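You operate a simulated robot arm through the tools that you are given. There is no shell and no other tool. Be economical: measure what you need, move in short steps, check, and stop when the job is done.

Carry out the task below with a simulated two-armed robot. There is one attempt and no reset: what you move stays moved.

JOB
Wipe up the spill on the service bench top with the rag there and put it back.
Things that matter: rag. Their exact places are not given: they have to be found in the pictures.

Only the result counts: the job must be done as asked and must still hold three seconds after the hand-in. Knocking over, shifting, dropping, spilling or breaking anything else fails it.

ROBOT AND FRAMES
Two 6-joint arms with two-finger grippers on one trunk, on a base that drives. Base frame: it is fixed to the floor where the robot stands at the start and does not move with it; the origin is under the middle of the robot, x ahead of it, y to its left, z up; the surface under the hand at the start is at about z = 0.8. Readings come in m, degrees, newtons and seconds.
The left shoulder is at the start at [0.07, 0.148, 1.402], the right one opposite. With the tool pointing down near the work surface each hand reaches from about 0.36 to 0.64 m from the robot's upright axis, wherever it stands, measured 20 degrees to its own side. Payload 2.45 kg a hand.
The tool frame of a hand sits at the grasp point between the pads (the TCP): z along the fingers, y along the line on which they close. The tips reach 0.03 m beyond it. Largest opening 0.106 m; the body of the gripper starts 0.079 m behind the TCP.
Orientation is told as [roll, pitch, yaw] about the base's x, y, z axes, in that order, counted from this pose: with the fingers straight down and closing along the base's y, the tool's x points along the base's -x, its y along +y and its z along -z.

CONTROLS
- The arms move only by the tool step_arm. It takes "left_rows", "right_rows" or both (then of equal length, played together; a hand with none holds still); each is a list of rows, each a list of 7 numbers: the turn, a rotation vector about the base's x, y, z in units of 4 degrees (1.0 is 4 degrees), then the shift along the base's x, y, z in units of 20 mm (1.0 is 20 mm), then the finger opening in m, from 0 to 0.106. In form: [[wx, wy, wz, dx, dy, dz, gripper], ...]. A call has 1 to 12 rows; each row shifts and turns the commanded pose from where the row before left it. A call with a number of a shift or a turn outside -1 to 1 is refused whole. Rows are played at 5 a second. More than 0.05 m and 8.6 degrees between two rows, or a gripper value outside its range, and nothing of the call is played. Where a pose cannot be reached the arm comes as near as it can. A force on the tool above 40 N (or 10 N above the force at the start of the call, whichever is more), or a blocked arm, ends the call early, and 0.2 s more pass. The fingers move at their own pace (about 0.072 m/s each) and stop on an object; they squeeze with about 29 N. The grip force told is the motor's: it shows also when the fingers shut on nothing. Time passes only in rows, and 0.2 s behind the last, so rows that do not move let the fingers close. It gives the time, the measured TCP pose, the force on the tool (base axes), the opening and the grip force at its end, in the units of the frame above (readings bear some noise), with the torque about the TCP (base axes, N m) and any sound that the robot's microphone picked up, and new pictures: "pictures" is both (left out), scene, wrist or none (wrist: the cameras of the hands that moved).
- Cameras (640 x 400 px; columns grow to the right, rows downward): "scene" is now at [0.1283, -0.0042, 1.6021]; the picture's right is [0.00, -1.00, 0.00], its down [-0.85, -0.00, -0.53] and it looks along [0.53, 0.00, -0.85] (base axes); focal length 266 px, centre (320, 200). "left" rides on the left gripper at [0.076, 0.002, -0.106] in its tool frame; the picture's right is [-0.02, 1.00, 0.00], its down [-0.78, -0.02, -0.62] and it looks along [-0.62, -0.01, 0.78] (tool axes); focal length 247 px, centre (320, 200). "right" rides on the right gripper at [0.076, -0.002, -0.106] in its tool frame; the picture's right is [0.02, 1.00, 0.00], its down [-0.78, 0.02, -0.62] and it looks along [-0.62, 0.01, 0.78] (tool axes); focal length 247 px, centre (320, 200).
- lift_body(by): slides the trunk up (or, below 0, down) by that many m; the arms and the scene camera ride with it, the base frame stays. It gives what a move gives, with no picture.
- base_move(legs): drives the robot by 1 to 6 legs, each [ahead, left, turn to the left] in m, m and degrees, along the robot's own axes; the way and the turn of a leg run together, so that a leg with both is an arc; at most 1.5 m and 180 degrees a leg. The arms and the cameras ride along, it lands a little off, and it stops where it bumps. It gives what a move gives, and a new picture of the scene camera.
- turn_head(pan, tilt): turns the head with the scene camera to pan (to the left, within 86 degrees either way) and tilt (down, from -29 to 69), counted from straight ahead of the robot. It gives what a move gives, and a new picture of the scene camera.
- measure_at(camera, pixels): for up to 12 pixels [column, row] of the newest picture of that camera ("zoom" is the newest enlarged one), the place [x, y, z] in the base frame of the surface seen there, good to about 0.002 m, but the place of the scene camera against the robot may be out by one fixed shift of up to 0.012 m in any direction. The clock stands still meanwhile.
- inspect(camera, box): a new picture of the part [left, top, right, bottom] of that camera's present view, enlarged. The clock stands still meanwhile.
- finish_job(): hands the job in; it is judged then, once.

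Work in short steps. Measure before you move; look again where a grasp or a placing could have gone wrong, and mend it. You have 80 turns and 260 pictures in all, those below and enlarged ones among them. Open the grippers and draw the arms clear of the work before you hand the job in, unless the task says otherwise; then end with one line.

The tools are called after ">>>" by a JSON object that holds its "op" and its "data". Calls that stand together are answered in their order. step_arm: Moves the arms, as the interface text tells. Its arguments: {"type":"object","properties":{"left_rows":{"type":"array"},"right_rows":{"type":"array"},"pictures":{"type":"string","enum":["both","scene","wrist","none"]}},"required":[]} The other tools are called the same way: lift_body (by) slides the trunk up or down; base_move (legs) drives the base; turn_head (pan, tilt) turns the head that bears the scene camera; measure_at (camera, pixels) gives the place of the surface under pixels of a picture; inspect (camera, box) takes an enlarged picture of a part of a camera's view; finish_job () hands the job in.

At the start:

```text
time: 0.0
left_position: [0.5857, 0.1487, 0.997]
left_orientation: [0.0, 0.0, -0.1]
left_ft_force: [-0.5, -0.5, 0.7]
left_moment: [-0.01, 0.0, 0.0]
left_width: 0.1058
left_finger_force: 0.1
right_position: [0.3882, -0.3206, 1.0788]
right_orientation: [0.0, 0.0, 0.1]
right_ft_force: [0.2, -0.2, -0.9]
right_moment: [0.01, -0.02, -0.01]
right_width: 0.1059
right_finger_force: 0.1
trunk travel left (down, up): [-0.875, 0.065]
robot x, y, heading: [0.0009, 0.0025, 0.2]
head pan, tilt: [0.1, 57.9]
```

scene: 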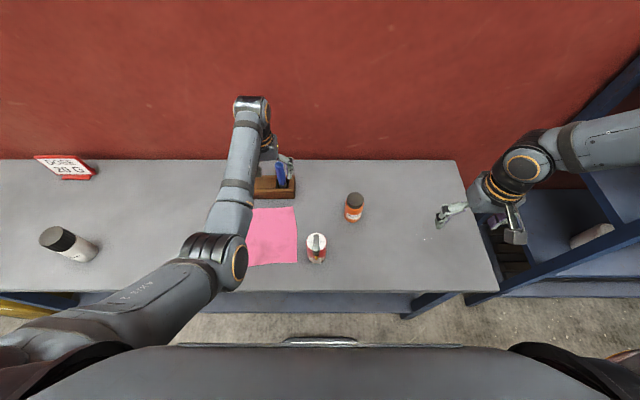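
right: 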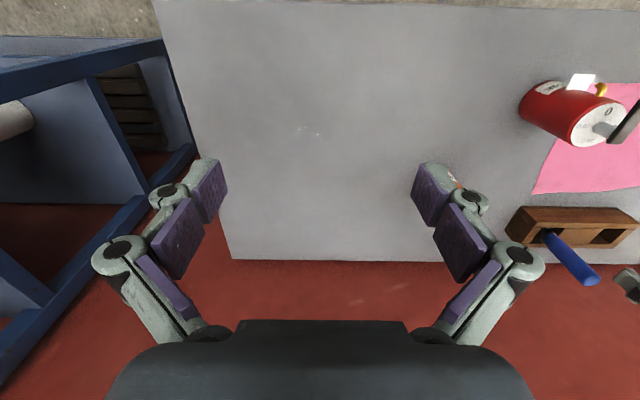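
left: 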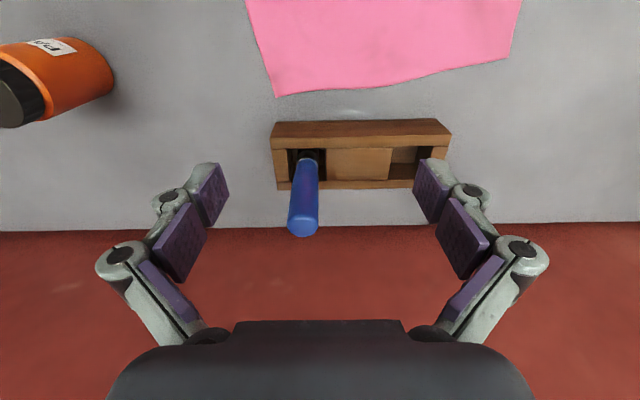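

The pink rag is at about scene (270,236); the spill is not obvious, perhaps faint specks near right-camera (308,131) / scene (425,240). I enlarge those areas.

>>> {"op": "inspect", "data": {"camera": "right", "box": [220, 70, 420, 195]}}

>>> {"op": "inspect", "data": {"camera": "scene", "box": [230, 150, 500, 320]}}

>>> {"op": "inspect", "data": {"camera": "scene", "box": [0, 140, 240, 300]}}

>>> {"op": "measure_at", "data": {"camera": "right", "pixels": [[308, 131], [316, 134], [300, 128], [540, 190], [230, 255], [170, 5], [550, 115]]}}

>>> {"op": "measure_at", "data": {"camera": "scene", "pixels": [[425, 240], [297, 207], [297, 262], [252, 265], [255, 210], [316, 240], [354, 200], [270, 236]]}}

```text
3.20 times, centred on (320, 132) of right
```

zoom: 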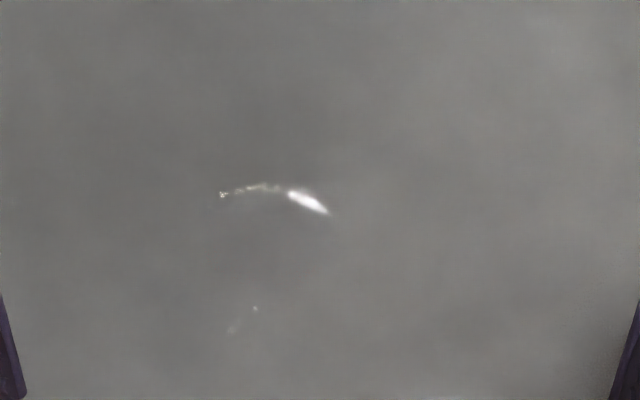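

```text
2.35 times, centred on (365, 235) of scene
```

zoom: 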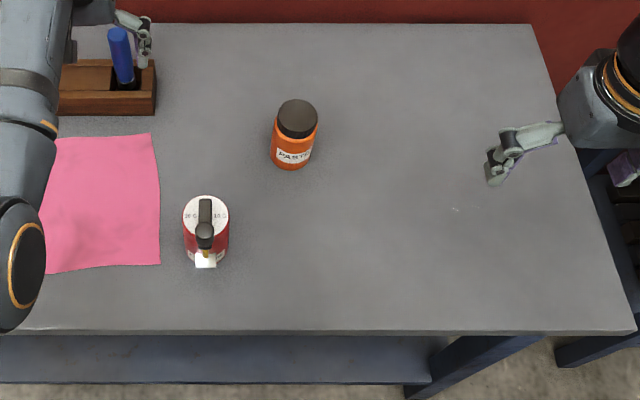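

```text
2.50 times, centred on (120, 220) of scene
```

zoom: 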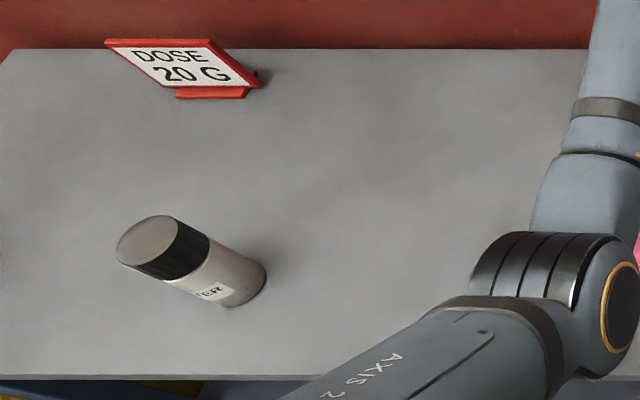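

```text
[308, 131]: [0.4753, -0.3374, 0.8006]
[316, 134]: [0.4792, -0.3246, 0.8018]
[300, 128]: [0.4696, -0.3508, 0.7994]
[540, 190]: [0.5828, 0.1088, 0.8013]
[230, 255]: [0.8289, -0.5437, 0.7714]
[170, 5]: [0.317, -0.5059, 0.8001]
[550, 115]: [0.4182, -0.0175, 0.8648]
```

```text
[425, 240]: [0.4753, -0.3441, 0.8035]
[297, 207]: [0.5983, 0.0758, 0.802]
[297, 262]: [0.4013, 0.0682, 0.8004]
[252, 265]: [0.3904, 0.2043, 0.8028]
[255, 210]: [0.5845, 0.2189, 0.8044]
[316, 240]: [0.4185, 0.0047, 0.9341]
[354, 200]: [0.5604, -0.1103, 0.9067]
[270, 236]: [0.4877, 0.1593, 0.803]
```

A specular glint at about [0.475,-0.337,0.80] looks like a clear liquid. I check the other faint gleam in the left view (345,112) and move the right hand to look at the puddle from another angle.

>>> {"op": "inspect", "data": {"camera": "left", "box": [240, 60, 460, 200]}}

>>> {"op": "step_arm", "data": {"right_rows": [[0, 0, 0, 0, -1, 0, 0.106], [0, 0, 0, 0, -1, 0, 0.106], [0, 0, 0, 0, -1, 0, 0.106], [0, 0, 0, 0, 0, 0, 0.106]]}}

```text
2.86 times, centred on (350, 130) of left
```

zoom: 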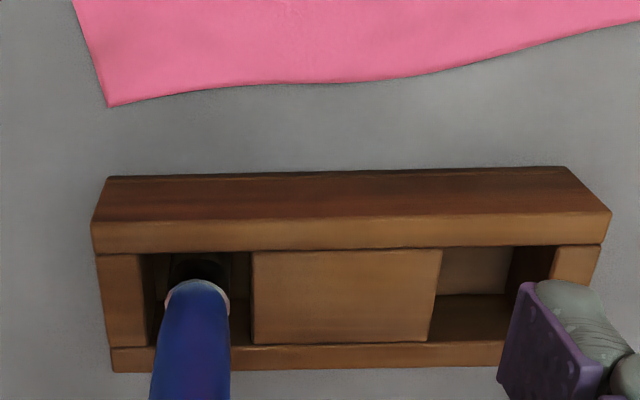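

```text
time: 1.0
left_position: [0.5853, 0.1487, 0.9962]
left_orientation: [0.0, 0.0, 0.0]
left_ft_force: [-0.1, 1.0, -1.3]
left_moment: [0.01, 0.0, -0.02]
left_width: 0.106
left_finger_force: 0.0
right_position: [0.3877, -0.3829, 1.0788]
right_orientation: [0.0, 0.0, 0.0]
right_ft_force: [0.0, 0.1, 0.7]
right_moment: [-0.01, 0.02, 0.02]
right_width: 0.1058
right_finger_force: 0.1
trunk travel left (down, up): [-0.875, 0.065]
robot x, y, heading: [0.0013, -0.0009, -0.0]
head pan, tilt: [0.1, 57.9]
```

scene: 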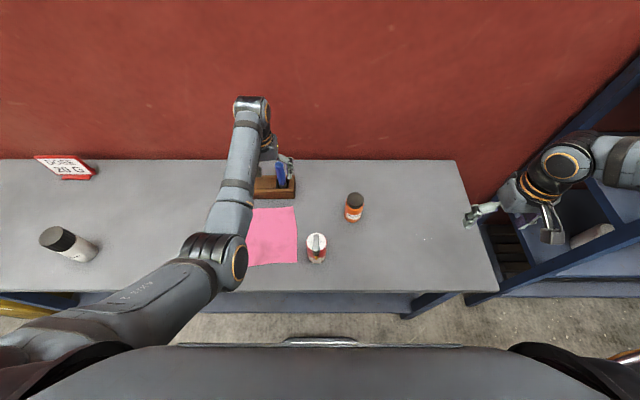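
right: 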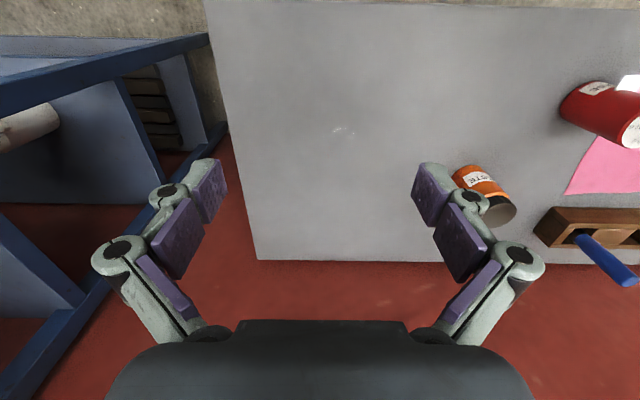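

The glint is now at right (343,131). I enlarge it and measure whether it stays in place.

>>> {"op": "inspect", "data": {"camera": "right", "box": [300, 100, 396, 160]}}

>>> {"op": "measure_at", "data": {"camera": "right", "pixels": [[335, 130], [343, 132], [352, 134]]}}

>>> {"op": "inspect", "data": {"camera": "scene", "box": [377, 210, 473, 270]}}

```text
6.67 times, centred on (348, 130) of right
```

zoom: 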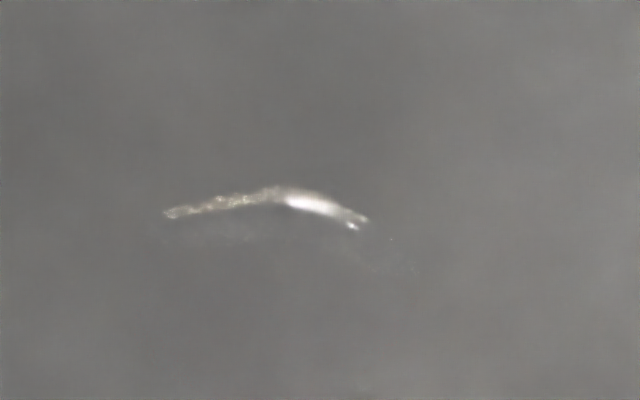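

```text
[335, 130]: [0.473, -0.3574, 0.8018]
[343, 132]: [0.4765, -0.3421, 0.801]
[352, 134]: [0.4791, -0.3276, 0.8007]
```

```text
6.67 times, centred on (425, 240) of scene
```

zoom: 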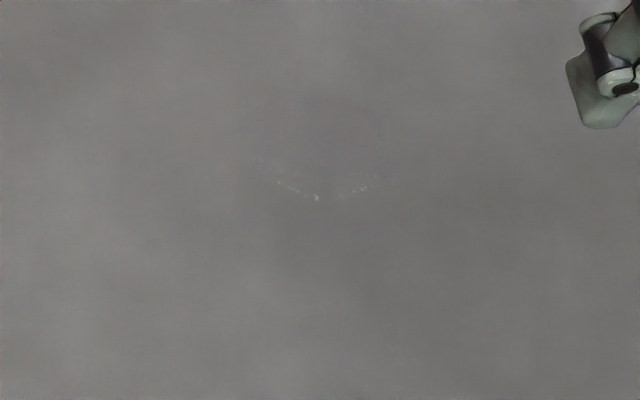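

The arc lies still at about [0.475,-0.342], apparently the near rim of a clear puddle extending further ahead. I lower the right hand (clear of everything) for a closer look.

>>> {"op": "step_arm", "data": {"right_rows": [[0, 0, 0, 0, 0.5, -1, 0.106], [0, 0, 0, 0, 0.5, -1, 0.106], [0, 0, 0, 0, 0.5, -1, 0.106], [0, 0, 0, 0, 0.5, -1, 0.106], [0, 0, 0, 0, 0, -1, 0.106], [0, 0, 0, 0, 0, -1, 0.106], [0, 0, 0, 0, 0, -1, 0.106], [0, 0, 0, 0, 0, 0, 0.106]], "pictures": "wrist"}}

>>> {"op": "inspect", "data": {"camera": "right", "box": [200, 60, 440, 210]}}

```text
time: 2.8
left_position: [0.5841, 0.1478, 0.9967]
left_orientation: [0.0, 0.0, -0.1]
left_ft_force: [0.3, 0.1, -0.3]
left_moment: [0.02, -0.01, -0.03]
left_width: 0.106
left_finger_force: 0.0
right_position: [0.3859, -0.3441, 0.9447]
right_orientation: [0.1, -0.2, 0.0]
right_ft_force: [0.2, 0.2, -0.8]
right_moment: [0.01, 0.02, -0.01]
right_width: 0.1059
right_finger_force: 0.2
right hand out of reach, approached as far as the arm can: row 7
trunk travel left (down, up): [-0.875, 0.065]
robot x, y, heading: [-0.0036, -0.0009, -0.3]
head pan, tilt: [0.1, 57.9]
```

right: 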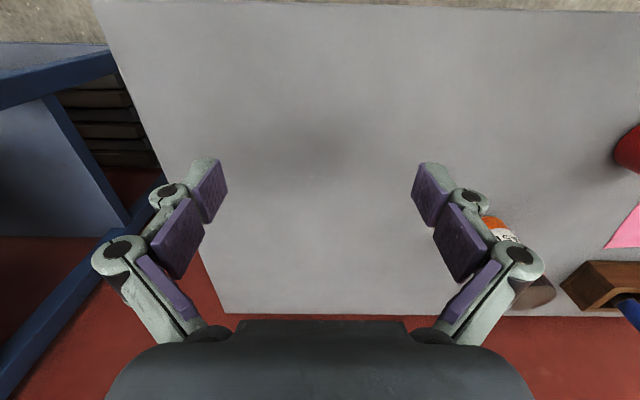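

```text
2.67 times, centred on (320, 135) of right
```

zoom: 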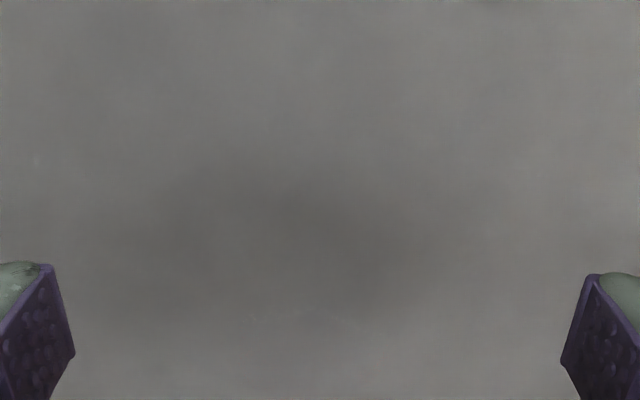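

No glint from this low angle. I go back up and look from a couple of poses further right and ahead to trace the rest of the rim.

>>> {"op": "step_arm", "data": {"right_rows": [[0, 0, 0, 0, 0, 1, 0.106], [0, 0, 0, 0, 0, 1, 0.106], [0, 0, 0, 0, 0, 1, 0.106], [0, 0, 0, 0.5, 0, 1, 0.106], [0, 0, 0, 1, 0, 1, 0.106], [0, 0, 0, 1, 0, 1, 0.106], [0, 0, 0, 1, 0, 1, 0.106], [0, 0, 0, 0, 0, 0, 0.106]], "pictures": "none"}}

>>> {"op": "inspect", "data": {"camera": "right", "box": [220, 50, 420, 175]}}

>>> {"op": "step_arm", "data": {"right_rows": [[0, 0, 0, 1, 0, 1, 0.106], [0, 0, 0, 1, 0, 1, 0.106], [0, 0, 0, 1, 0, 0, 0.106], [0, 0, 0, 0, 0, 0, 0.106]], "pictures": "none"}}

>>> {"op": "inspect", "data": {"camera": "right", "box": [220, 20, 420, 145]}}

```text
time: 4.6
left_position: [0.583, 0.1484, 0.9955]
left_orientation: [0.1, 0.0, 0.1]
left_ft_force: [0.0, -0.1, 0.2]
left_moment: [0.01, 0.02, 0.01]
left_width: 0.1058
left_finger_force: 0.1
right_position: [0.4548, -0.3454, 1.0825]
right_orientation: [0.2, 0.0, 0.0]
right_ft_force: [0.3, -0.5, 0.6]
right_moment: [-0.04, -0.01, 0.0]
right_width: 0.1063
right_finger_force: 0.1
trunk travel left (down, up): [-0.875, 0.065]
robot x, y, heading: [0.0006, -0.0011, 0.3]
head pan, tilt: [0.1, 57.9]
```

```text
3.20 times, centred on (320, 112) of right
```

zoom: 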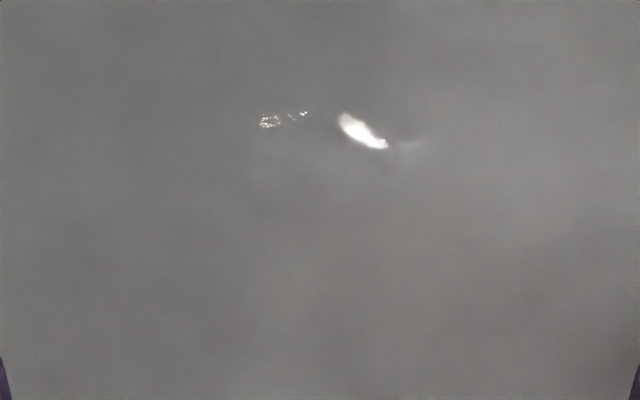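

```text
time: 5.6
left_position: [0.5845, 0.1483, 0.9969]
left_orientation: [0.0, 0.1, 0.0]
left_ft_force: [0.0, 0.1, 0.5]
left_moment: [0.04, 0.01, 0.02]
left_width: 0.1061
left_finger_force: 0.1
right_position: [0.4888, -0.3685, 1.1265]
right_orientation: [0.1, -0.1, 0.0]
right_ft_force: [-0.8, -0.2, -0.5]
right_moment: [0.0, -0.04, 0.0]
right_width: 0.1058
right_finger_force: 0.0
right hand out of reach, approached as far as the arm can: row 1, 2, 3
trunk travel left (down, up): [-0.875, 0.065]
robot x, y, heading: [0.0018, -0.002, 0.1]
head pan, tilt: [0.1, 57.9]
```

```text
3.20 times, centred on (320, 82) of right
```

zoom: 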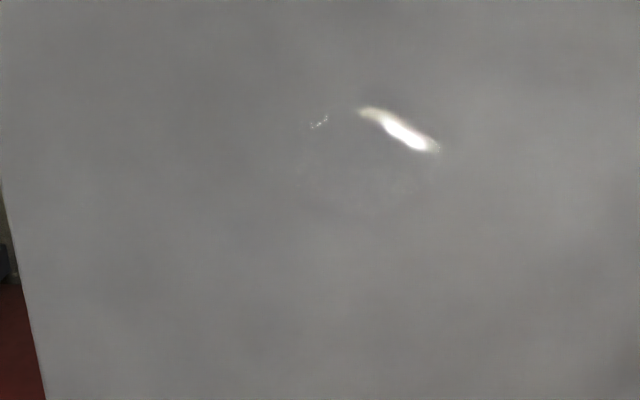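

A faint lens-shaped outline is visible, from rim (375,108) down to about (360,215) in the zoom. I measure it.

>>> {"op": "measure_at", "data": {"camera": "zoom", "pixels": [[365, 107], [438, 150], [312, 126], [295, 170], [360, 215], [420, 190]]}}

>>> {"op": "inspect", "data": {"camera": "right", "box": [290, 40, 386, 100]}}

```text
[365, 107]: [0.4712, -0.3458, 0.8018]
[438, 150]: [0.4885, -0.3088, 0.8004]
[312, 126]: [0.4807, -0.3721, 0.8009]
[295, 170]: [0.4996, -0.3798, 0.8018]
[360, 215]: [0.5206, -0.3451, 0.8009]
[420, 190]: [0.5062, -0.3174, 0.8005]
```

```text
6.67 times, centred on (338, 70) of right
```

zoom: 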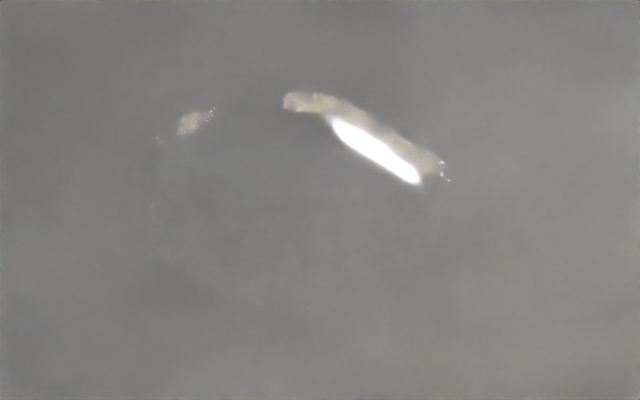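

The puddle spans about x 0.47–0.53, y −0.38…−0.305, centre ≈[0.503,−0.343]. Now I raise and withdraw the left arm to see the whole rag.

>>> {"op": "step_arm", "data": {"left_rows": [[0, 0, 0, 0, 0, 1, 0.106], [0, 0, 0, -0.5, 0.5, 1, 0.106], [0, 0, 0, -1, 1, 1, 0.106], [0, 0, 0, -1, 1, 0, 0.106], [0, 0, 0, -1, 1, 0, 0.106], [0, 0, 0, -1, 1, 0, 0.106], [0, 0, 0, -1, 1, 0, 0.106], [0, 0, 0, -1, 1, 0, 0.106], [0, 0, 0, -1, 1, 0, 0.106], [0, 0, 0, -1, 1, 0, 0.106], [0, 0, 0, 0, 1, 0, 0.106], [0, 0, 0, 0, 0, 0, 0.106]], "pictures": "both"}}

>>> {"op": "inspect", "data": {"camera": "scene", "box": [190, 170, 350, 270]}}

```text
time: 8.2
left_position: [0.4324, 0.3393, 1.0268]
left_orientation: [0.0, 0.0, 0.0]
left_ft_force: [-0.2, 0.0, -0.1]
left_moment: [0.0, 0.02, 0.0]
left_width: 0.1061
left_finger_force: 0.1
left hand out of reach, approached as far as the arm can: row 4, 5, 6, 7
right_position: [0.4889, -0.3695, 1.1266]
right_orientation: [0.1, -0.1, 0.0]
right_ft_force: [0.4, 0.2, 0.2]
right_moment: [0.03, 0.02, 0.03]
right_width: 0.1058
right_finger_force: 0.0
trunk travel left (down, up): [-0.875, 0.065]
robot x, y, heading: [0.0006, 0.0003, 0.1]
head pan, tilt: [0.1, 57.9]
```

scene: 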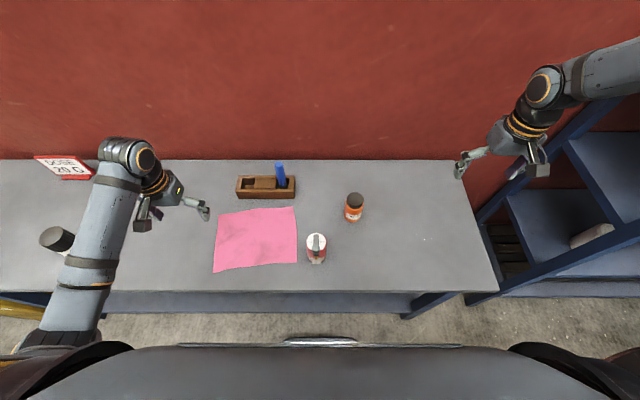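
left: 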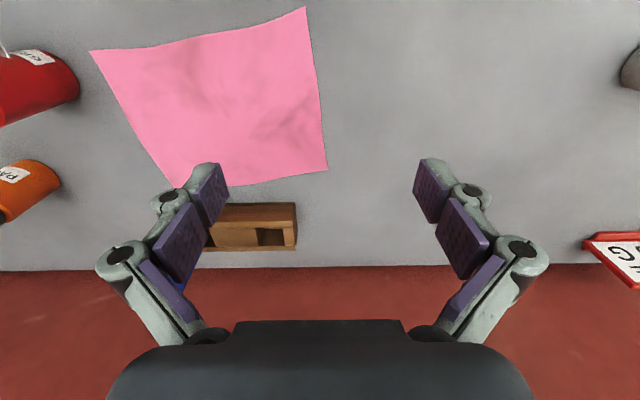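

```text
4.00 times, centred on (270, 220) of scene
```

zoom: 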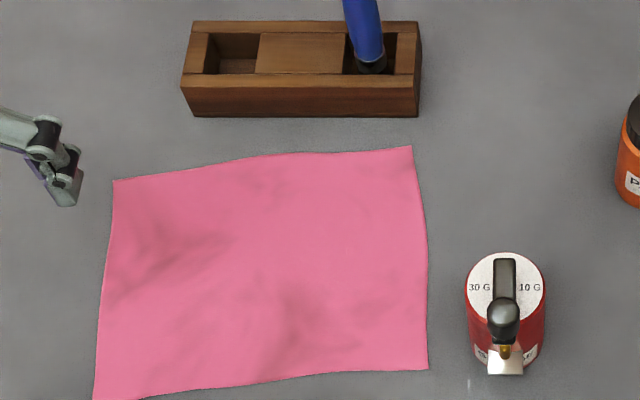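

Now I measure the rag's corners, edges and surface height across it, and the neighbours.

>>> {"op": "measure_at", "data": {"camera": "left", "pixels": [[93, 52], [304, 9], [325, 168], [178, 184], [220, 50], [240, 100], [280, 130], [310, 125], [200, 100], [350, 125]]}}

>>> {"op": "measure_at", "data": {"camera": "zoom", "pixels": [[115, 183], [410, 150], [425, 366], [97, 397], [160, 245], [290, 310], [260, 260], [300, 100], [370, 10], [505, 270], [400, 250], [520, 370]]}}

```text
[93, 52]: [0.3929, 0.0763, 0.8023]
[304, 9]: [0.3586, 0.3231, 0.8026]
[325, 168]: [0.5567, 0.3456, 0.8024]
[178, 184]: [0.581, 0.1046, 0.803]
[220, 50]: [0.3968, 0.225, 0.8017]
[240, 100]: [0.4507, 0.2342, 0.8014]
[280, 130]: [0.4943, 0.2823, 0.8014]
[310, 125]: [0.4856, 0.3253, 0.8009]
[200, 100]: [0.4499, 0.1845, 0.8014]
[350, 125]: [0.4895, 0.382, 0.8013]
```

```text
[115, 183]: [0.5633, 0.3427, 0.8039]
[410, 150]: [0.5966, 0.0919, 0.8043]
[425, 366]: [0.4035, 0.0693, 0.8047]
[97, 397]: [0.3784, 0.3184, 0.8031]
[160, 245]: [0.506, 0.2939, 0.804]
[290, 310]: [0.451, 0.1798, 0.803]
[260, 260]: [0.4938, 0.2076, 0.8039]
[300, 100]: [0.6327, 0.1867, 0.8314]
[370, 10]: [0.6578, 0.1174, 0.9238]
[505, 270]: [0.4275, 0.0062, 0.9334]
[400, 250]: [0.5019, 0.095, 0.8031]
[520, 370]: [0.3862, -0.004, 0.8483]
```

The rag is ~0.25×0.20 m, flat, centred ≈[0.475,0.21] (left-camera values; scene camera reads ~8 mm too far in x). I plan to use the right hand for all of it after strafing left ~0.1 m; first I check left-arm clearance above the white bottle.

>>> {"op": "measure_at", "data": {"camera": "scene", "pixels": [[58, 238], [75, 290], [95, 250], [120, 180], [144, 220], [205, 212], [60, 330], [130, 150]]}}

```text
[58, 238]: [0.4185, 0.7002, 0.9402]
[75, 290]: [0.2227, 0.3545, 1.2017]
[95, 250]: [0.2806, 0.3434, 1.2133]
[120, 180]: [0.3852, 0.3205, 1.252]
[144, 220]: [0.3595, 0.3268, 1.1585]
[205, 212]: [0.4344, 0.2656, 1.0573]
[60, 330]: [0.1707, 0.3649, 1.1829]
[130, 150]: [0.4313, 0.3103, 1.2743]
```

The left arm is well above everything. I strafe left 0.10 m.

>>> {"op": "base_move", "data": {"legs": [[0, 0.1, 0]]}}

```text
time: 9.4
left_position: [0.433, 0.4382, 1.0288]
left_orientation: [0.2, 0.0, 0.0]
left_ft_force: [-0.8, 0.0, 0.0]
left_moment: [0.0, 0.0, -0.01]
left_width: 0.1059
left_finger_force: 0.1
right_position: [0.4874, -0.269, 1.1249]
right_orientation: [0.3, 0.0, 0.0]
right_ft_force: [-0.2, -0.1, 0.1]
right_moment: [0.05, -0.03, -0.02]
right_width: 0.1062
right_finger_force: 0.1
trunk travel left (down, up): [-0.875, 0.065]
robot x, y, heading: [0.0001, 0.1048, -0.0]
head pan, tilt: [0.1, 57.9]
```

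scene: 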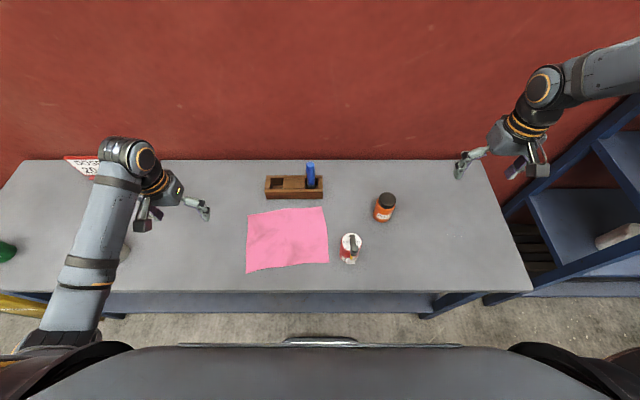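

Right arm goes across at height to above the rag centre (tips ~1.06, can top 0.93).

>>> {"op": "step_arm", "data": {"right_rows": [[0, 0, 0, -0.3, 1, 0, 0.06], [0, 0, 0, -0.3, 1, 0, 0.06], [0, 0, 0, 0, 1, 0, 0.06], [0, 0, 0, 0, 1, 0, 0.06], [0, 0, 0, 0, 1, 0, 0.06], [0, 0, 0, 0, 1, 0, 0.06], [0, 0, 0, 0, 1, 0, 0.06], [0, 0, 0, 0, 1, 0, 0.06], [0, 0, 0, 0, 1, 0, 0.06], [0, 0, 0, 0, 1, 0, 0.06], [0, 0, 0, 0, 1, 0, 0.06], [0, 0, 0, 0, 1, 0, 0.06]], "pictures": "none"}}

>>> {"op": "step_arm", "data": {"right_rows": [[0, 0, 0, 0, 1, 0, 0.06], [0, 0, 0, 0, 1, 0, 0.06], [0, 0, 0, 0, 1, 0, 0.06], [0, 0, 0, 0, 1, 0, 0.06], [0, 0, 0, 0, 1, 0, 0.06], [0, 0, 0, 0, 1, 0, 0.06], [0, 0, 0, 0, 1, 0, 0.06], [0, 0, 0, 0, 1, 0, 0.06], [0, 0, 0, 0, 1, 0, 0.06], [0, 0, 0, 0, 1, 0, 0.06], [0, 0, 0, 0, 1, 0, 0.06], [0, 0, 0, 0, 0, 0, 0.06]]}}

```text
time: 12.0
left_position: [0.4316, 0.4408, 1.027]
left_orientation: [0.0, 0.0, 0.0]
left_ft_force: [-1.0, -0.4, -0.9]
left_moment: [-0.01, -0.02, -0.01]
left_width: 0.106
left_finger_force: 0.1
right_position: [0.3759, -0.1737, 1.1413]
right_orientation: [0.3, -0.2, 0.0]
right_ft_force: [0.1, 0.3, -0.4]
right_moment: [-0.03, 0.0, 0.0]
right_width: 0.06
right_finger_force: 0.0
right hand out of reach, approached as far as the arm can: row 1, 2, 3, 4, 5, 6, 7, 8, 9, 10, 11, 12
trunk travel left (down, up): [-0.875, 0.065]
robot x, y, heading: [-0.0019, 0.1028, 0.0]
head pan, tilt: [0.1, 57.9]
```

```text
time: 14.6
left_position: [0.4309, 0.441, 1.0255]
left_orientation: [0.0, 0.0, 0.0]
left_ft_force: [-0.1, -0.9, -0.5]
left_moment: [0.04, 0.01, 0.03]
left_width: 0.106
left_finger_force: 0.1
right_position: [0.319, -0.146, 1.1496]
right_orientation: [0.2, -0.2, 0.0]
right_ft_force: [-0.1, 0.6, 0.1]
right_moment: [-0.03, -0.01, -0.01]
right_width: 0.0599
right_finger_force: 0.0
right hand out of reach, approached as far as the arm can: row 1, 2, 3, 4, 5, 6, 7, 8, 9, 10, 11
trunk travel left (down, up): [-0.875, 0.065]
robot x, y, heading: [0.0002, 0.1006, 0.1]
head pan, tilt: [0.1, 57.9]
```

scene: 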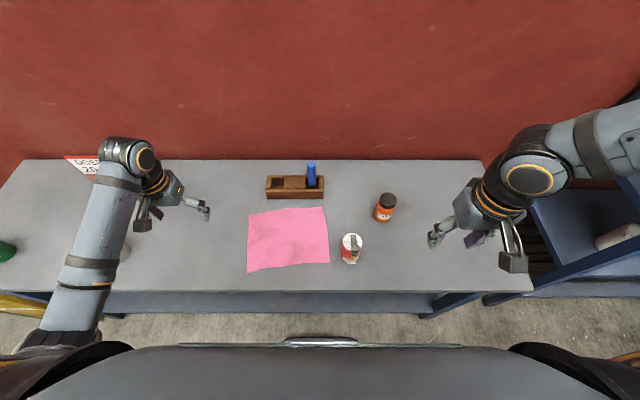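
right: 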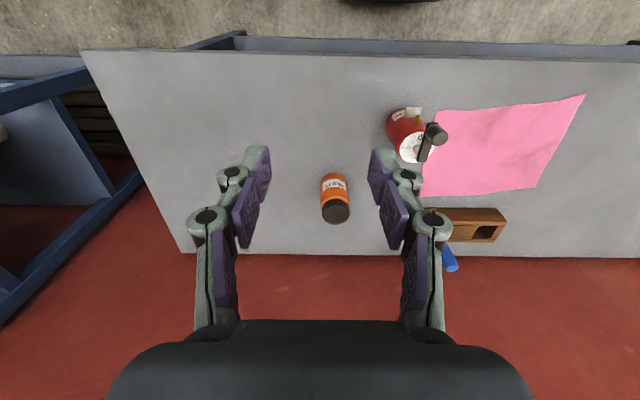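

The hand stalled: at that height the arm's reach is limited. I lower the hand to ~1.03 over free bench and move ahead to test the reach there.

>>> {"op": "step_arm", "data": {"right_rows": [[0, 0, 0, 0, 0, -1, 0.06], [0, 0, 0, 0, 0, -1, 0.06], [0, 0, 0, 0, 0, -1, 0.06], [0, 0, 0, 0.5, 0, -1, 0.06], [0, 0, 0, 1, 0, -0.8, 0.06], [0, 0, 0, 1, 0.5, 0, 0.06], [0, 0, 0, 1, 1, 0, 0.06], [0, 0, 0, 1, 1, 0, 0.06], [0, 0, 0, 1, 1, 0, 0.06], [0, 0, 0, 0, 0, 0, 0.06]]}}

```text
time: 16.8
left_position: [0.4329, 0.4406, 1.0261]
left_orientation: [0.0, 0.0, -0.1]
left_ft_force: [-0.3, -0.4, 0.2]
left_moment: [0.0, -0.03, 0.01]
left_width: 0.1061
left_finger_force: 0.1
right_position: [0.3707, -0.181, 1.0746]
right_orientation: [0.2, -0.2, 0.0]
right_ft_force: [0.1, 0.1, -0.7]
right_moment: [-0.01, -0.02, 0.03]
right_width: 0.0602
right_finger_force: 0.1
right hand out of reach, approached as far as the arm can: row 2, 3, 4, 5, 6, 7, 8, 9
trunk travel left (down, up): [-0.875, 0.065]
robot x, y, heading: [-0.0053, 0.1002, 0.1]
head pan, tilt: [0.1, 57.9]
```

scene: 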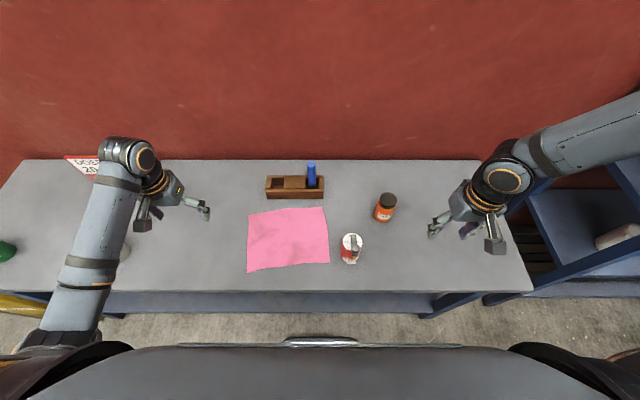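
right: 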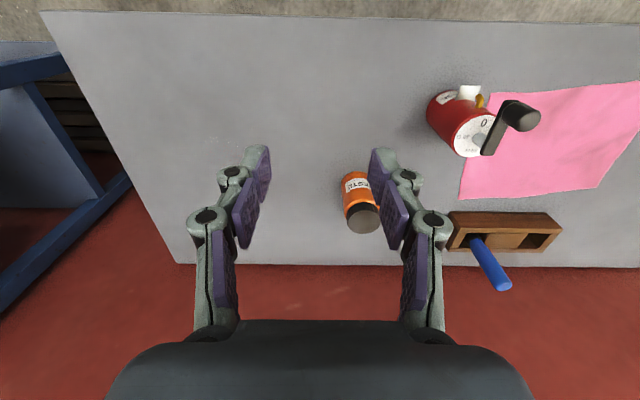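

The right arm can't swing inward at this elbow pose (shoulder azimuth limit ≈ −23°), so I bring the base instead: raise the trunk a bit for clearance and strafe left ~0.28 m so the rag lies to the right hand's own side.

>>> {"op": "lift_body", "data": {"by": 0.05}}

>>> {"op": "base_move", "data": {"legs": [[0, 0.28, 0]]}}

```text
time: 17.7
left_position: [0.4316, 0.4406, 1.0764]
left_orientation: [0.0, -0.1, 0.0]
left_ft_force: [-0.7, -0.1, 0.2]
left_moment: [0.02, 0.0, 0.02]
left_width: 0.1062
left_finger_force: 0.0
right_position: [0.3706, -0.1812, 1.1245]
right_orientation: [0.2, 0.0, 0.0]
right_ft_force: [-0.5, 0.3, 0.1]
right_moment: [0.01, 0.03, -0.02]
right_width: 0.06
right_finger_force: 0.0
trunk travel left (down, up): [-0.925, 0.015]
robot x, y, heading: [-0.0026, 0.1042, -0.0]
head pan, tilt: [0.1, 57.9]
```

```text
time: 19.6
left_position: [0.4304, 0.7224, 1.0791]
left_orientation: [0.1, 0.0, 0.2]
left_ft_force: [-0.3, 0.2, 0.0]
left_moment: [0.05, 0.01, -0.03]
left_width: 0.1062
left_finger_force: 0.1
right_position: [0.3724, 0.0997, 1.1249]
right_orientation: [0.3, -0.2, 0.3]
right_ft_force: [0.9, -0.8, 0.3]
right_moment: [-0.02, 0.0, 0.03]
right_width: 0.0603
right_finger_force: 0.1
trunk travel left (down, up): [-0.925, 0.015]
robot x, y, heading: [-0.001, 0.3818, 0.0]
head pan, tilt: [0.1, 57.9]
```

scene: 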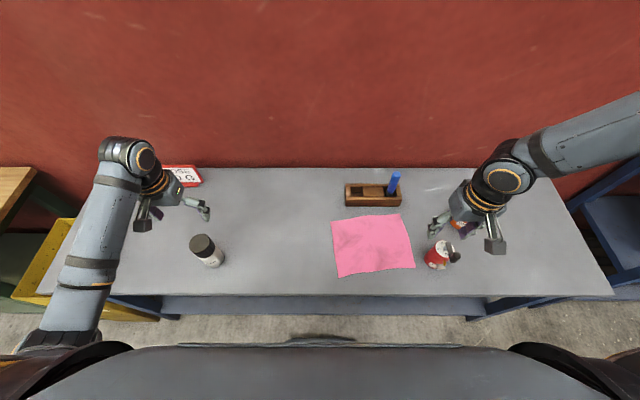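

Rag is now ahead-right of the robot. I lower the trunk back and try to bring the right hand over the rag centre, staying clear of the can.

>>> {"op": "lift_body", "data": {"by": -0.05}}

>>> {"op": "step_arm", "data": {"right_rows": [[0, 0, 0, 1, 0, -0.5, 0.06], [0, 0, 0, 1, 0, -0.5, 0.06], [0, 0, 0, 1, 0, -0.5, 0.06], [0, 0, 0, 1, 0.5, 0, 0.06], [0, 0, 0, 1, 1, 0, 0.06], [0, 0, 0, 0, 1, 0, 0.06], [0, 0, 0, 0, 1, 0, 0.06], [0, 0, 0, 0, 1, 0, 0.06], [0, 0, 0, 0, 0, 0, 0.06]]}}

```text
time: 20.6
left_position: [0.4303, 0.7241, 1.0268]
left_orientation: [-0.1, 0.0, 0.3]
left_ft_force: [-0.1, 0.7, -0.5]
left_moment: [-0.06, 0.02, 0.0]
left_width: 0.1063
left_finger_force: 0.0
right_position: [0.3711, 0.1012, 1.0745]
right_orientation: [0.2, -0.1, 0.2]
right_ft_force: [0.1, 0.0, -0.6]
right_moment: [-0.03, 0.05, -0.03]
right_width: 0.0598
right_finger_force: 0.0
trunk travel left (down, up): [-0.875, 0.065]
robot x, y, heading: [0.0036, 0.3847, 0.0]
head pan, tilt: [0.1, 57.9]
```

```text
time: 22.6
left_position: [0.4303, 0.7243, 1.0276]
left_orientation: [0.1, -0.1, 0.2]
left_ft_force: [0.7, -0.6, -0.8]
left_moment: [0.02, -0.05, 0.0]
left_width: 0.1056
left_finger_force: 0.2
right_position: [0.3965, 0.0858, 1.072]
right_orientation: [0.4, -0.3, 0.2]
right_ft_force: [0.7, 0.3, 0.6]
right_moment: [0.0, -0.02, -0.05]
right_width: 0.06
right_finger_force: 0.0
right hand out of reach, approached as far as the arm can: row 1, 2, 3, 4, 5, 6, 7, 8
trunk travel left (down, up): [-0.875, 0.065]
robot x, y, heading: [-0.0031, 0.3848, 0.4]
head pan, tilt: [0.1, 57.9]
```

scene: 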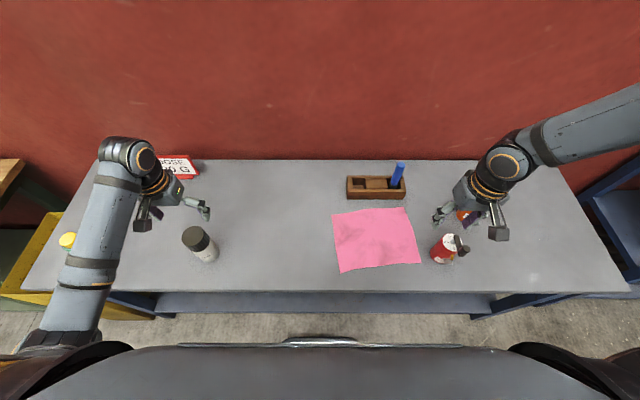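
right: 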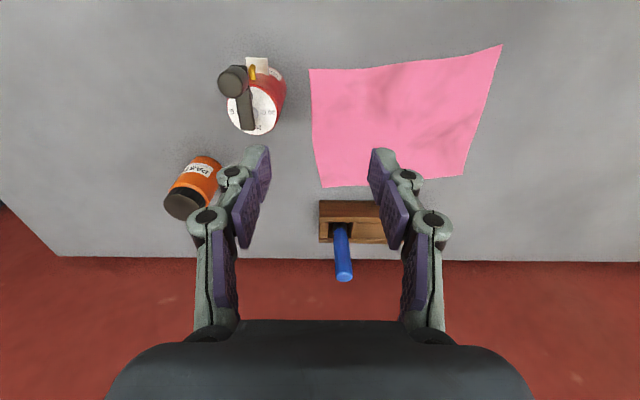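

The arm stalls at an azimuth of about −25° again; perhaps a wrist limit tied to the tool's yaw. I test by turning the tool left ~20° while moving inward.

>>> {"op": "step_arm", "data": {"right_rows": [[0, 0, 1, 0, 0, 0, 0.06], [0, 0, 1, 0, 0, 0, 0.06], [0, 0, 1, 0.3, 0.5, 0, 0.06], [0, 0, 1, 0.5, 0.5, 0, 0.06], [0, 0, 1, 0.5, 1, 0, 0.06], [0, 0, 0, 0.5, 1, 0, 0.06], [0, 0, 0, 0.5, 1, 0, 0.06], [0, 0, 0, 0, 0, 0, 0.06]], "pictures": "scene"}}

```text
time: 24.4
left_position: [0.43, 0.7239, 1.0273]
left_orientation: [0.0, 0.0, 0.2]
left_ft_force: [-0.1, 0.2, -0.4]
left_moment: [-0.01, 0.0, -0.02]
left_width: 0.1058
left_finger_force: 0.1
right_position: [0.3935, 0.0907, 1.0878]
right_orientation: [0.3, -0.2, 20.1]
right_ft_force: [-0.2, -0.9, -0.3]
right_moment: [0.02, 0.04, 0.01]
right_width: 0.0599
right_finger_force: 0.2
right hand out of reach, approached as far as the arm can: row 3, 4, 5, 6, 7
trunk travel left (down, up): [-0.875, 0.065]
robot x, y, heading: [-0.004, 0.3835, 0.2]
head pan, tilt: [0.1, 57.9]
```

scene: 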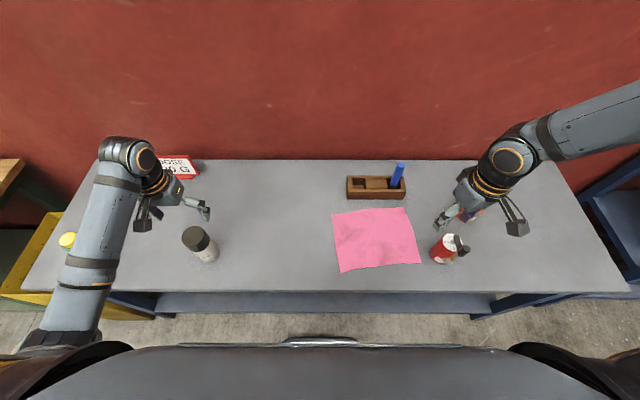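

The limit is the right arm's elbow configuration, not the wrist. The left arm is in the good configuration, so I'll use it: raise the trunk for clearance and strafe back so the rag is in front of the left hand; later I can turn the base to bring the left hand to the spill.

>>> {"op": "lift_body", "data": {"by": 0.05}}

>>> {"op": "base_move", "data": {"legs": [[0, -0.36, 0]]}}

>>> {"op": "turn_head", "data": {"pan": -80, "tilt": 40}}

>>> {"op": "turn_head", "data": {"pan": -45, "tilt": 45}}

```text
time: 25.3
left_position: [0.4307, 0.7233, 1.0771]
left_orientation: [0.0, 0.1, 0.2]
left_ft_force: [-0.5, -0.4, 0.6]
left_moment: [-0.02, 0.03, 0.0]
left_width: 0.1061
left_finger_force: 0.1
right_position: [0.3932, 0.09, 1.1374]
right_orientation: [0.3, -0.2, 20.3]
right_ft_force: [1.1, 0.8, 0.0]
right_moment: [-0.02, -0.01, -0.01]
right_width: 0.06
right_finger_force: 0.0
trunk travel left (down, up): [-0.925, 0.015]
robot x, y, heading: [-0.0028, 0.3854, 0.2]
head pan, tilt: [0.1, 57.9]
```

```text
time: 27.6
left_position: [0.4321, 0.3659, 1.0755]
left_orientation: [-0.1, 0.0, 0.2]
left_ft_force: [0.1, 1.3, -0.7]
left_moment: [0.0, 0.05, -0.02]
left_width: 0.1062
left_finger_force: 0.1
right_position: [0.3937, -0.268, 1.1392]
right_orientation: [0.3, -0.3, 20.2]
right_ft_force: [-0.7, 0.0, 0.2]
right_moment: [-0.01, 0.04, -0.01]
right_width: 0.0602
right_finger_force: 0.0
trunk travel left (down, up): [-0.925, 0.015]
robot x, y, heading: [-0.0025, 0.0255, 0.2]
head pan, tilt: [0.1, 57.9]
```

scene: 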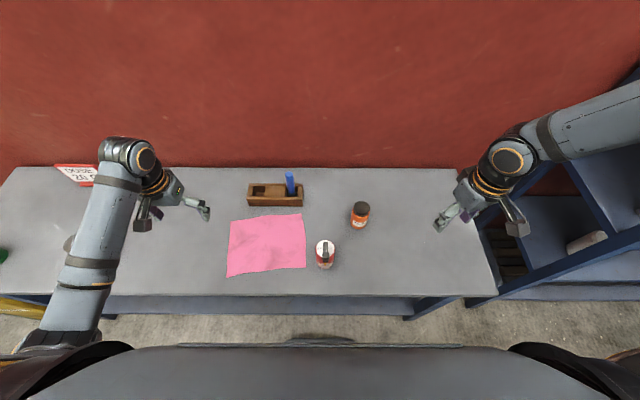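

```text
time: 29.1
left_position: [0.4319, 0.3637, 1.0768]
left_orientation: [0.0, 0.0, 0.1]
left_ft_force: [0.1, -0.3, -0.1]
left_moment: [-0.01, -0.01, 0.02]
left_width: 0.1061
left_finger_force: 0.0
right_position: [0.3948, -0.2713, 1.1375]
right_orientation: [0.3, -0.2, 20.1]
right_ft_force: [-0.1, -0.7, -0.1]
right_moment: [-0.01, 0.01, -0.01]
right_width: 0.06
right_finger_force: 0.0
trunk travel left (down, up): [-0.925, 0.015]
robot x, y, heading: [0.0003, 0.0247, 0.1]
head pan, tilt: [-80.0, 40.0]
```

scene: 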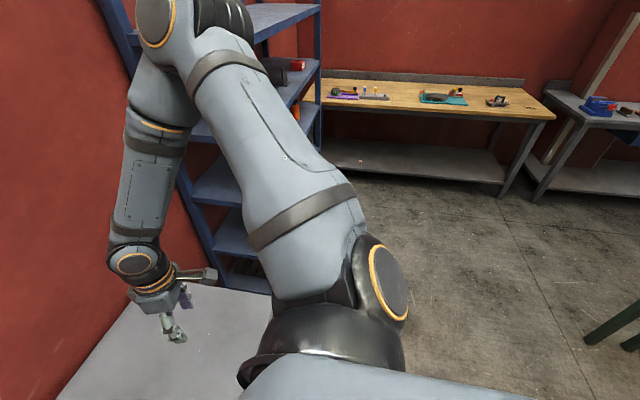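

```text
time: 30.1
left_position: [0.431, 0.3635, 1.0765]
left_orientation: [0.0, 0.0, 0.1]
left_ft_force: [0.0, -0.1, 0.1]
left_moment: [0.01, -0.02, -0.06]
left_width: 0.106
left_finger_force: 0.0
right_position: [0.3945, -0.2697, 1.1384]
right_orientation: [0.3, -0.3, 20.2]
right_ft_force: [1.4, -0.2, -0.1]
right_moment: [-0.01, 0.0, 0.0]
right_width: 0.0596
right_finger_force: 0.0
trunk travel left (down, up): [-0.925, 0.015]
robot x, y, heading: [-0.0005, 0.0262, -0.1]
head pan, tilt: [-45.0, 45.0]
```

scene: 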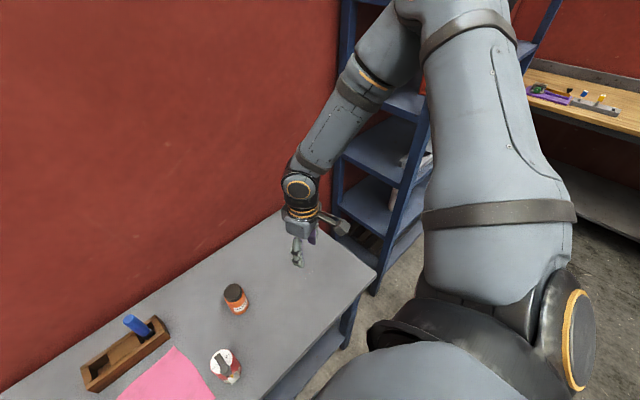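

Open floor to the right and behind on that side; turning right will swing the right arm away from the tall shelf. I restore head and trunk and bring the left hand above the rag centre.

>>> {"op": "turn_head", "data": {"pan": 0, "tilt": 58}}

>>> {"op": "lift_body", "data": {"by": -0.05}}

>>> {"op": "step_arm", "data": {"left_rows": [[0, 0, 0, 0, -0.5, -1, 0.07], [0, 0, 0, 0, -1, -1, 0.07], [0, 0, 0, 0.2, -1, -1, 0.07], [0, 0, 0, 0.4, -1, -0.5, 0.07], [0, 0, 0, 0.4, -1, 0, 0.07], [0, 0, 0, 0.4, -1, 0, 0.07], [0, 0, 0, 0.4, -1, 0, 0.07], [0, 0, 0, 0.4, -1, 0, 0.07], [0, 0, 0, 0, -0.2, 0, 0.07], [0, 0, 0, 0, 0, 0, 0.07]]}}

```text
time: 31.3
left_position: [0.4325, 0.3642, 1.0762]
left_orientation: [0.0, 0.0, 0.1]
left_ft_force: [-0.2, -1.0, -1.0]
left_moment: [0.03, 0.05, 0.02]
left_width: 0.1057
left_finger_force: 0.1
right_position: [0.395, -0.2703, 1.1382]
right_orientation: [0.3, -0.1, 20.1]
right_ft_force: [-0.3, -0.2, -0.5]
right_moment: [-0.02, 0.01, -0.02]
right_width: 0.0602
right_finger_force: 0.0
trunk travel left (down, up): [-0.925, 0.015]
robot x, y, heading: [-0.0008, 0.0251, -0.2]
head pan, tilt: [0.0, 58.0]
```

scene: 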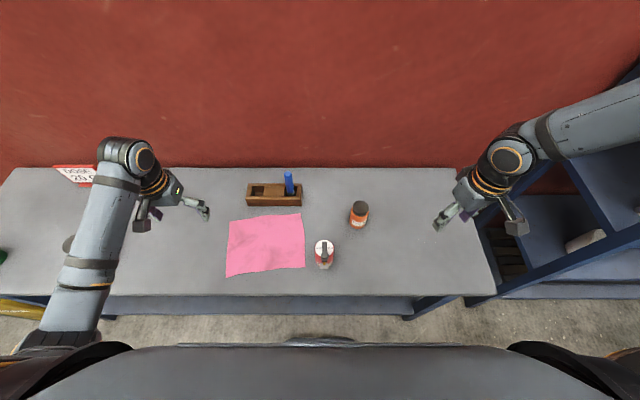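

```text
time: 32.2
left_position: [0.4317, 0.3632, 1.0269]
left_orientation: [0.0, -0.1, 0.1]
left_ft_force: [-0.2, 0.5, -0.2]
left_moment: [0.0, 0.0, -0.01]
left_width: 0.1059
left_finger_force: 0.0
right_position: [0.3938, -0.2707, 1.0889]
right_orientation: [0.3, -0.2, 20.0]
right_ft_force: [-0.6, 0.1, 0.1]
right_moment: [0.03, -0.03, -0.01]
right_width: 0.0598
right_finger_force: 0.1
trunk travel left (down, up): [-0.875, 0.065]
robot x, y, heading: [-0.0002, 0.0266, 0.2]
head pan, tilt: [0.0, 58.0]
```

```text
time: 34.4
left_position: [0.4767, 0.2099, 0.9574]
left_orientation: [0.1, -0.1, 0.1]
left_ft_force: [0.0, 0.8, 0.8]
left_moment: [0.02, -0.01, 0.02]
left_width: 0.0698
left_finger_force: 0.0
right_position: [0.3933, -0.2695, 1.0872]
right_orientation: [0.3, -0.2, 20.1]
right_ft_force: [0.0, -0.5, -0.3]
right_moment: [0.01, 0.02, 0.01]
right_width: 0.0597
right_finger_force: 0.0
trunk travel left (down, up): [-0.875, 0.065]
robot x, y, heading: [0.0004, 0.019, 0.2]
head pan, tilt: [0.0, 58.0]
```

scene: 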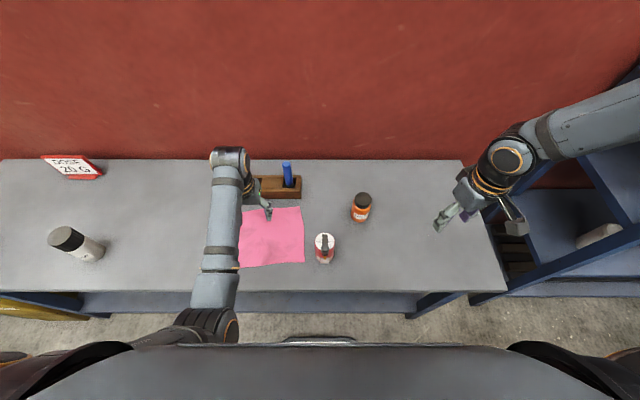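
left: 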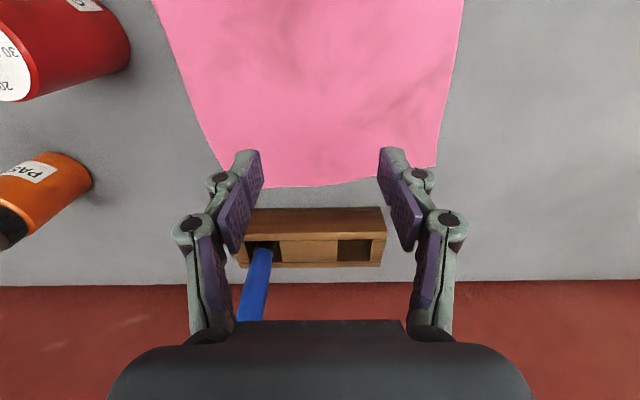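

The left hand sits over the rag centre at [0.477,0.210]. I descend to just above the cloth (TCP 0.837), then ease to contact.

>>> {"op": "step_arm", "data": {"left_rows": [[0, 0, 0, 0, 0, -1, 0.07], [0, 0, 0, 0, 0, -1, 0.07], [0, 0, 0, 0, 0, -1, 0.07], [0, 0, 0, 0, 0, -1, 0.07], [0, 0, 0, 0, 0, -1, 0.07], [0, 0, 0, 0, 0, -0.8, 0.07], [0, 0, 0, 0, 0, -0.2, 0.07], [0, 0, 0, 0, 0, 0, 0.07]], "pictures": "wrist"}}

```text
time: 36.2
left_position: [0.4771, 0.2094, 0.8363]
left_orientation: [0.1, 0.0, 0.1]
left_ft_force: [0.7, 0.9, -0.4]
left_moment: [-0.03, 0.0, -0.05]
left_width: 0.0701
left_finger_force: 0.1
right_position: [0.3947, -0.2709, 1.0882]
right_orientation: [0.3, -0.2, 20.1]
right_ft_force: [0.1, -0.4, 0.1]
right_moment: [-0.02, -0.01, -0.04]
right_width: 0.0602
right_finger_force: 0.1
trunk travel left (down, up): [-0.875, 0.065]
robot x, y, heading: [0.0006, 0.0227, 0.2]
head pan, tilt: [0.0, 58.0]
```

left: 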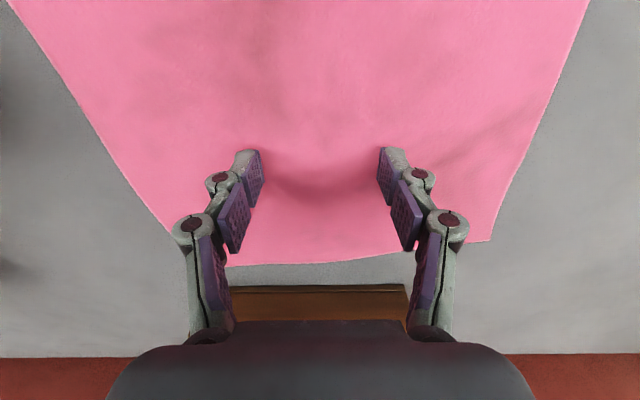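

Tips are ~5 mm above the cloth. I press the last few mm and close.

>>> {"op": "step_arm", "data": {"left_rows": [[0, 0, 0, 0, 0, -0.2, 0.07], [0, 0, 0, 0, 0, -0.1, 0.07], [0, 0, 0, 0, 0, 0, 0.04], [0, 0, 0, 0, 0, 0, 0.02], [0, 0, 0, 0, 0, 0, 0.0], [0, 0, 0, 0, 0, 0, 0.0], [0, 0, 0, 0, 0, 0, 0.0]], "pictures": "wrist"}}

```text
time: 37.8
left_position: [0.4755, 0.2085, 0.8312]
left_orientation: [0.0, -0.1, 0.1]
left_ft_force: [1.3, 0.9, 1.6]
left_moment: [-0.04, 0.14, 0.02]
left_width: 0.0061
left_finger_force: 30.3
right_position: [0.3943, -0.2705, 1.0881]
right_orientation: [0.2, -0.2, 20.1]
right_ft_force: [-0.8, 1.1, 0.6]
right_moment: [-0.01, -0.01, 0.0]
right_width: 0.0597
right_finger_force: 0.0
trunk travel left (down, up): [-0.875, 0.065]
robot x, y, heading: [-0.0003, 0.0223, -0.0]
head pan, tilt: [0.0, 58.0]
```

left: 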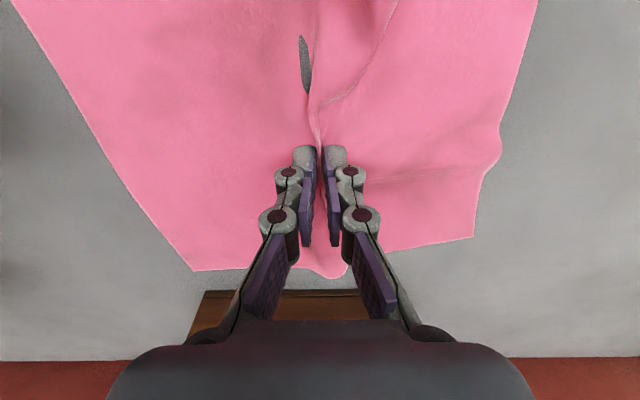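

The cloth is gathered and pinched (6 mm, 30 N). I lift it straight up.

>>> {"op": "step_arm", "data": {"left_rows": [[0, 0, 0, 0, 0, 0.5, 0], [0, 0, 0, 0, 0, 1, 0], [0, 0, 0, 0, 0, 1, 0], [0, 0, 0, 0, 0, 1, 0], [0, 0, 0, 0, 0, 1, 0], [0, 0, 0, 0, 0, 1, 0], [0, 0, 0, 0, 0, 1, 0], [0, 0, 0, 0, 0, 1, 0], [0, 0, 0, 0, 0, 1, 0], [0, 0, 0, 0, 0, 1, 0], [0, 0, 0, 0, 0, 0, 0]]}}

```text
time: 40.2
left_position: [0.4766, 0.21, 1.0171]
left_orientation: [0.0, 0.0, 0.0]
left_ft_force: [-0.3, -0.7, 0.2]
left_moment: [0.0, -0.02, 0.03]
left_width: 0.0
left_finger_force: 28.1
left hand out of reach, approached as far as the arm can: row 10
right_position: [0.3953, -0.27, 1.0883]
right_orientation: [0.3, -0.2, 20.1]
right_ft_force: [0.4, 0.7, -0.4]
right_moment: [-0.01, 0.0, -0.02]
right_width: 0.0599
right_finger_force: 0.0
trunk travel left (down, up): [-0.875, 0.065]
robot x, y, heading: [-0.0007, 0.0246, 0.3]
head pan, tilt: [0.0, 58.0]
```

scene: 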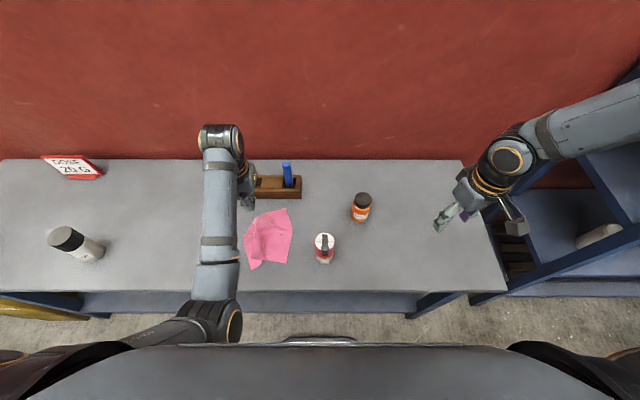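
left: 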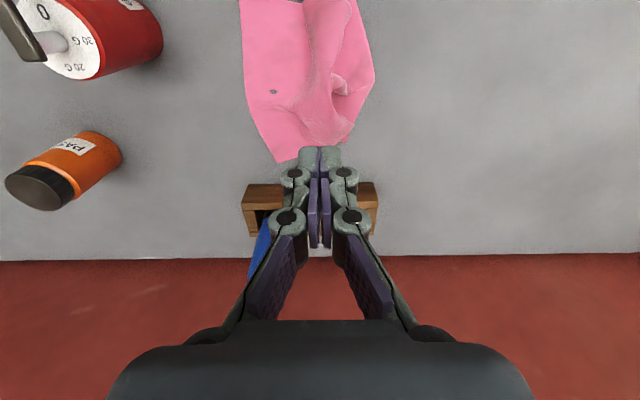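

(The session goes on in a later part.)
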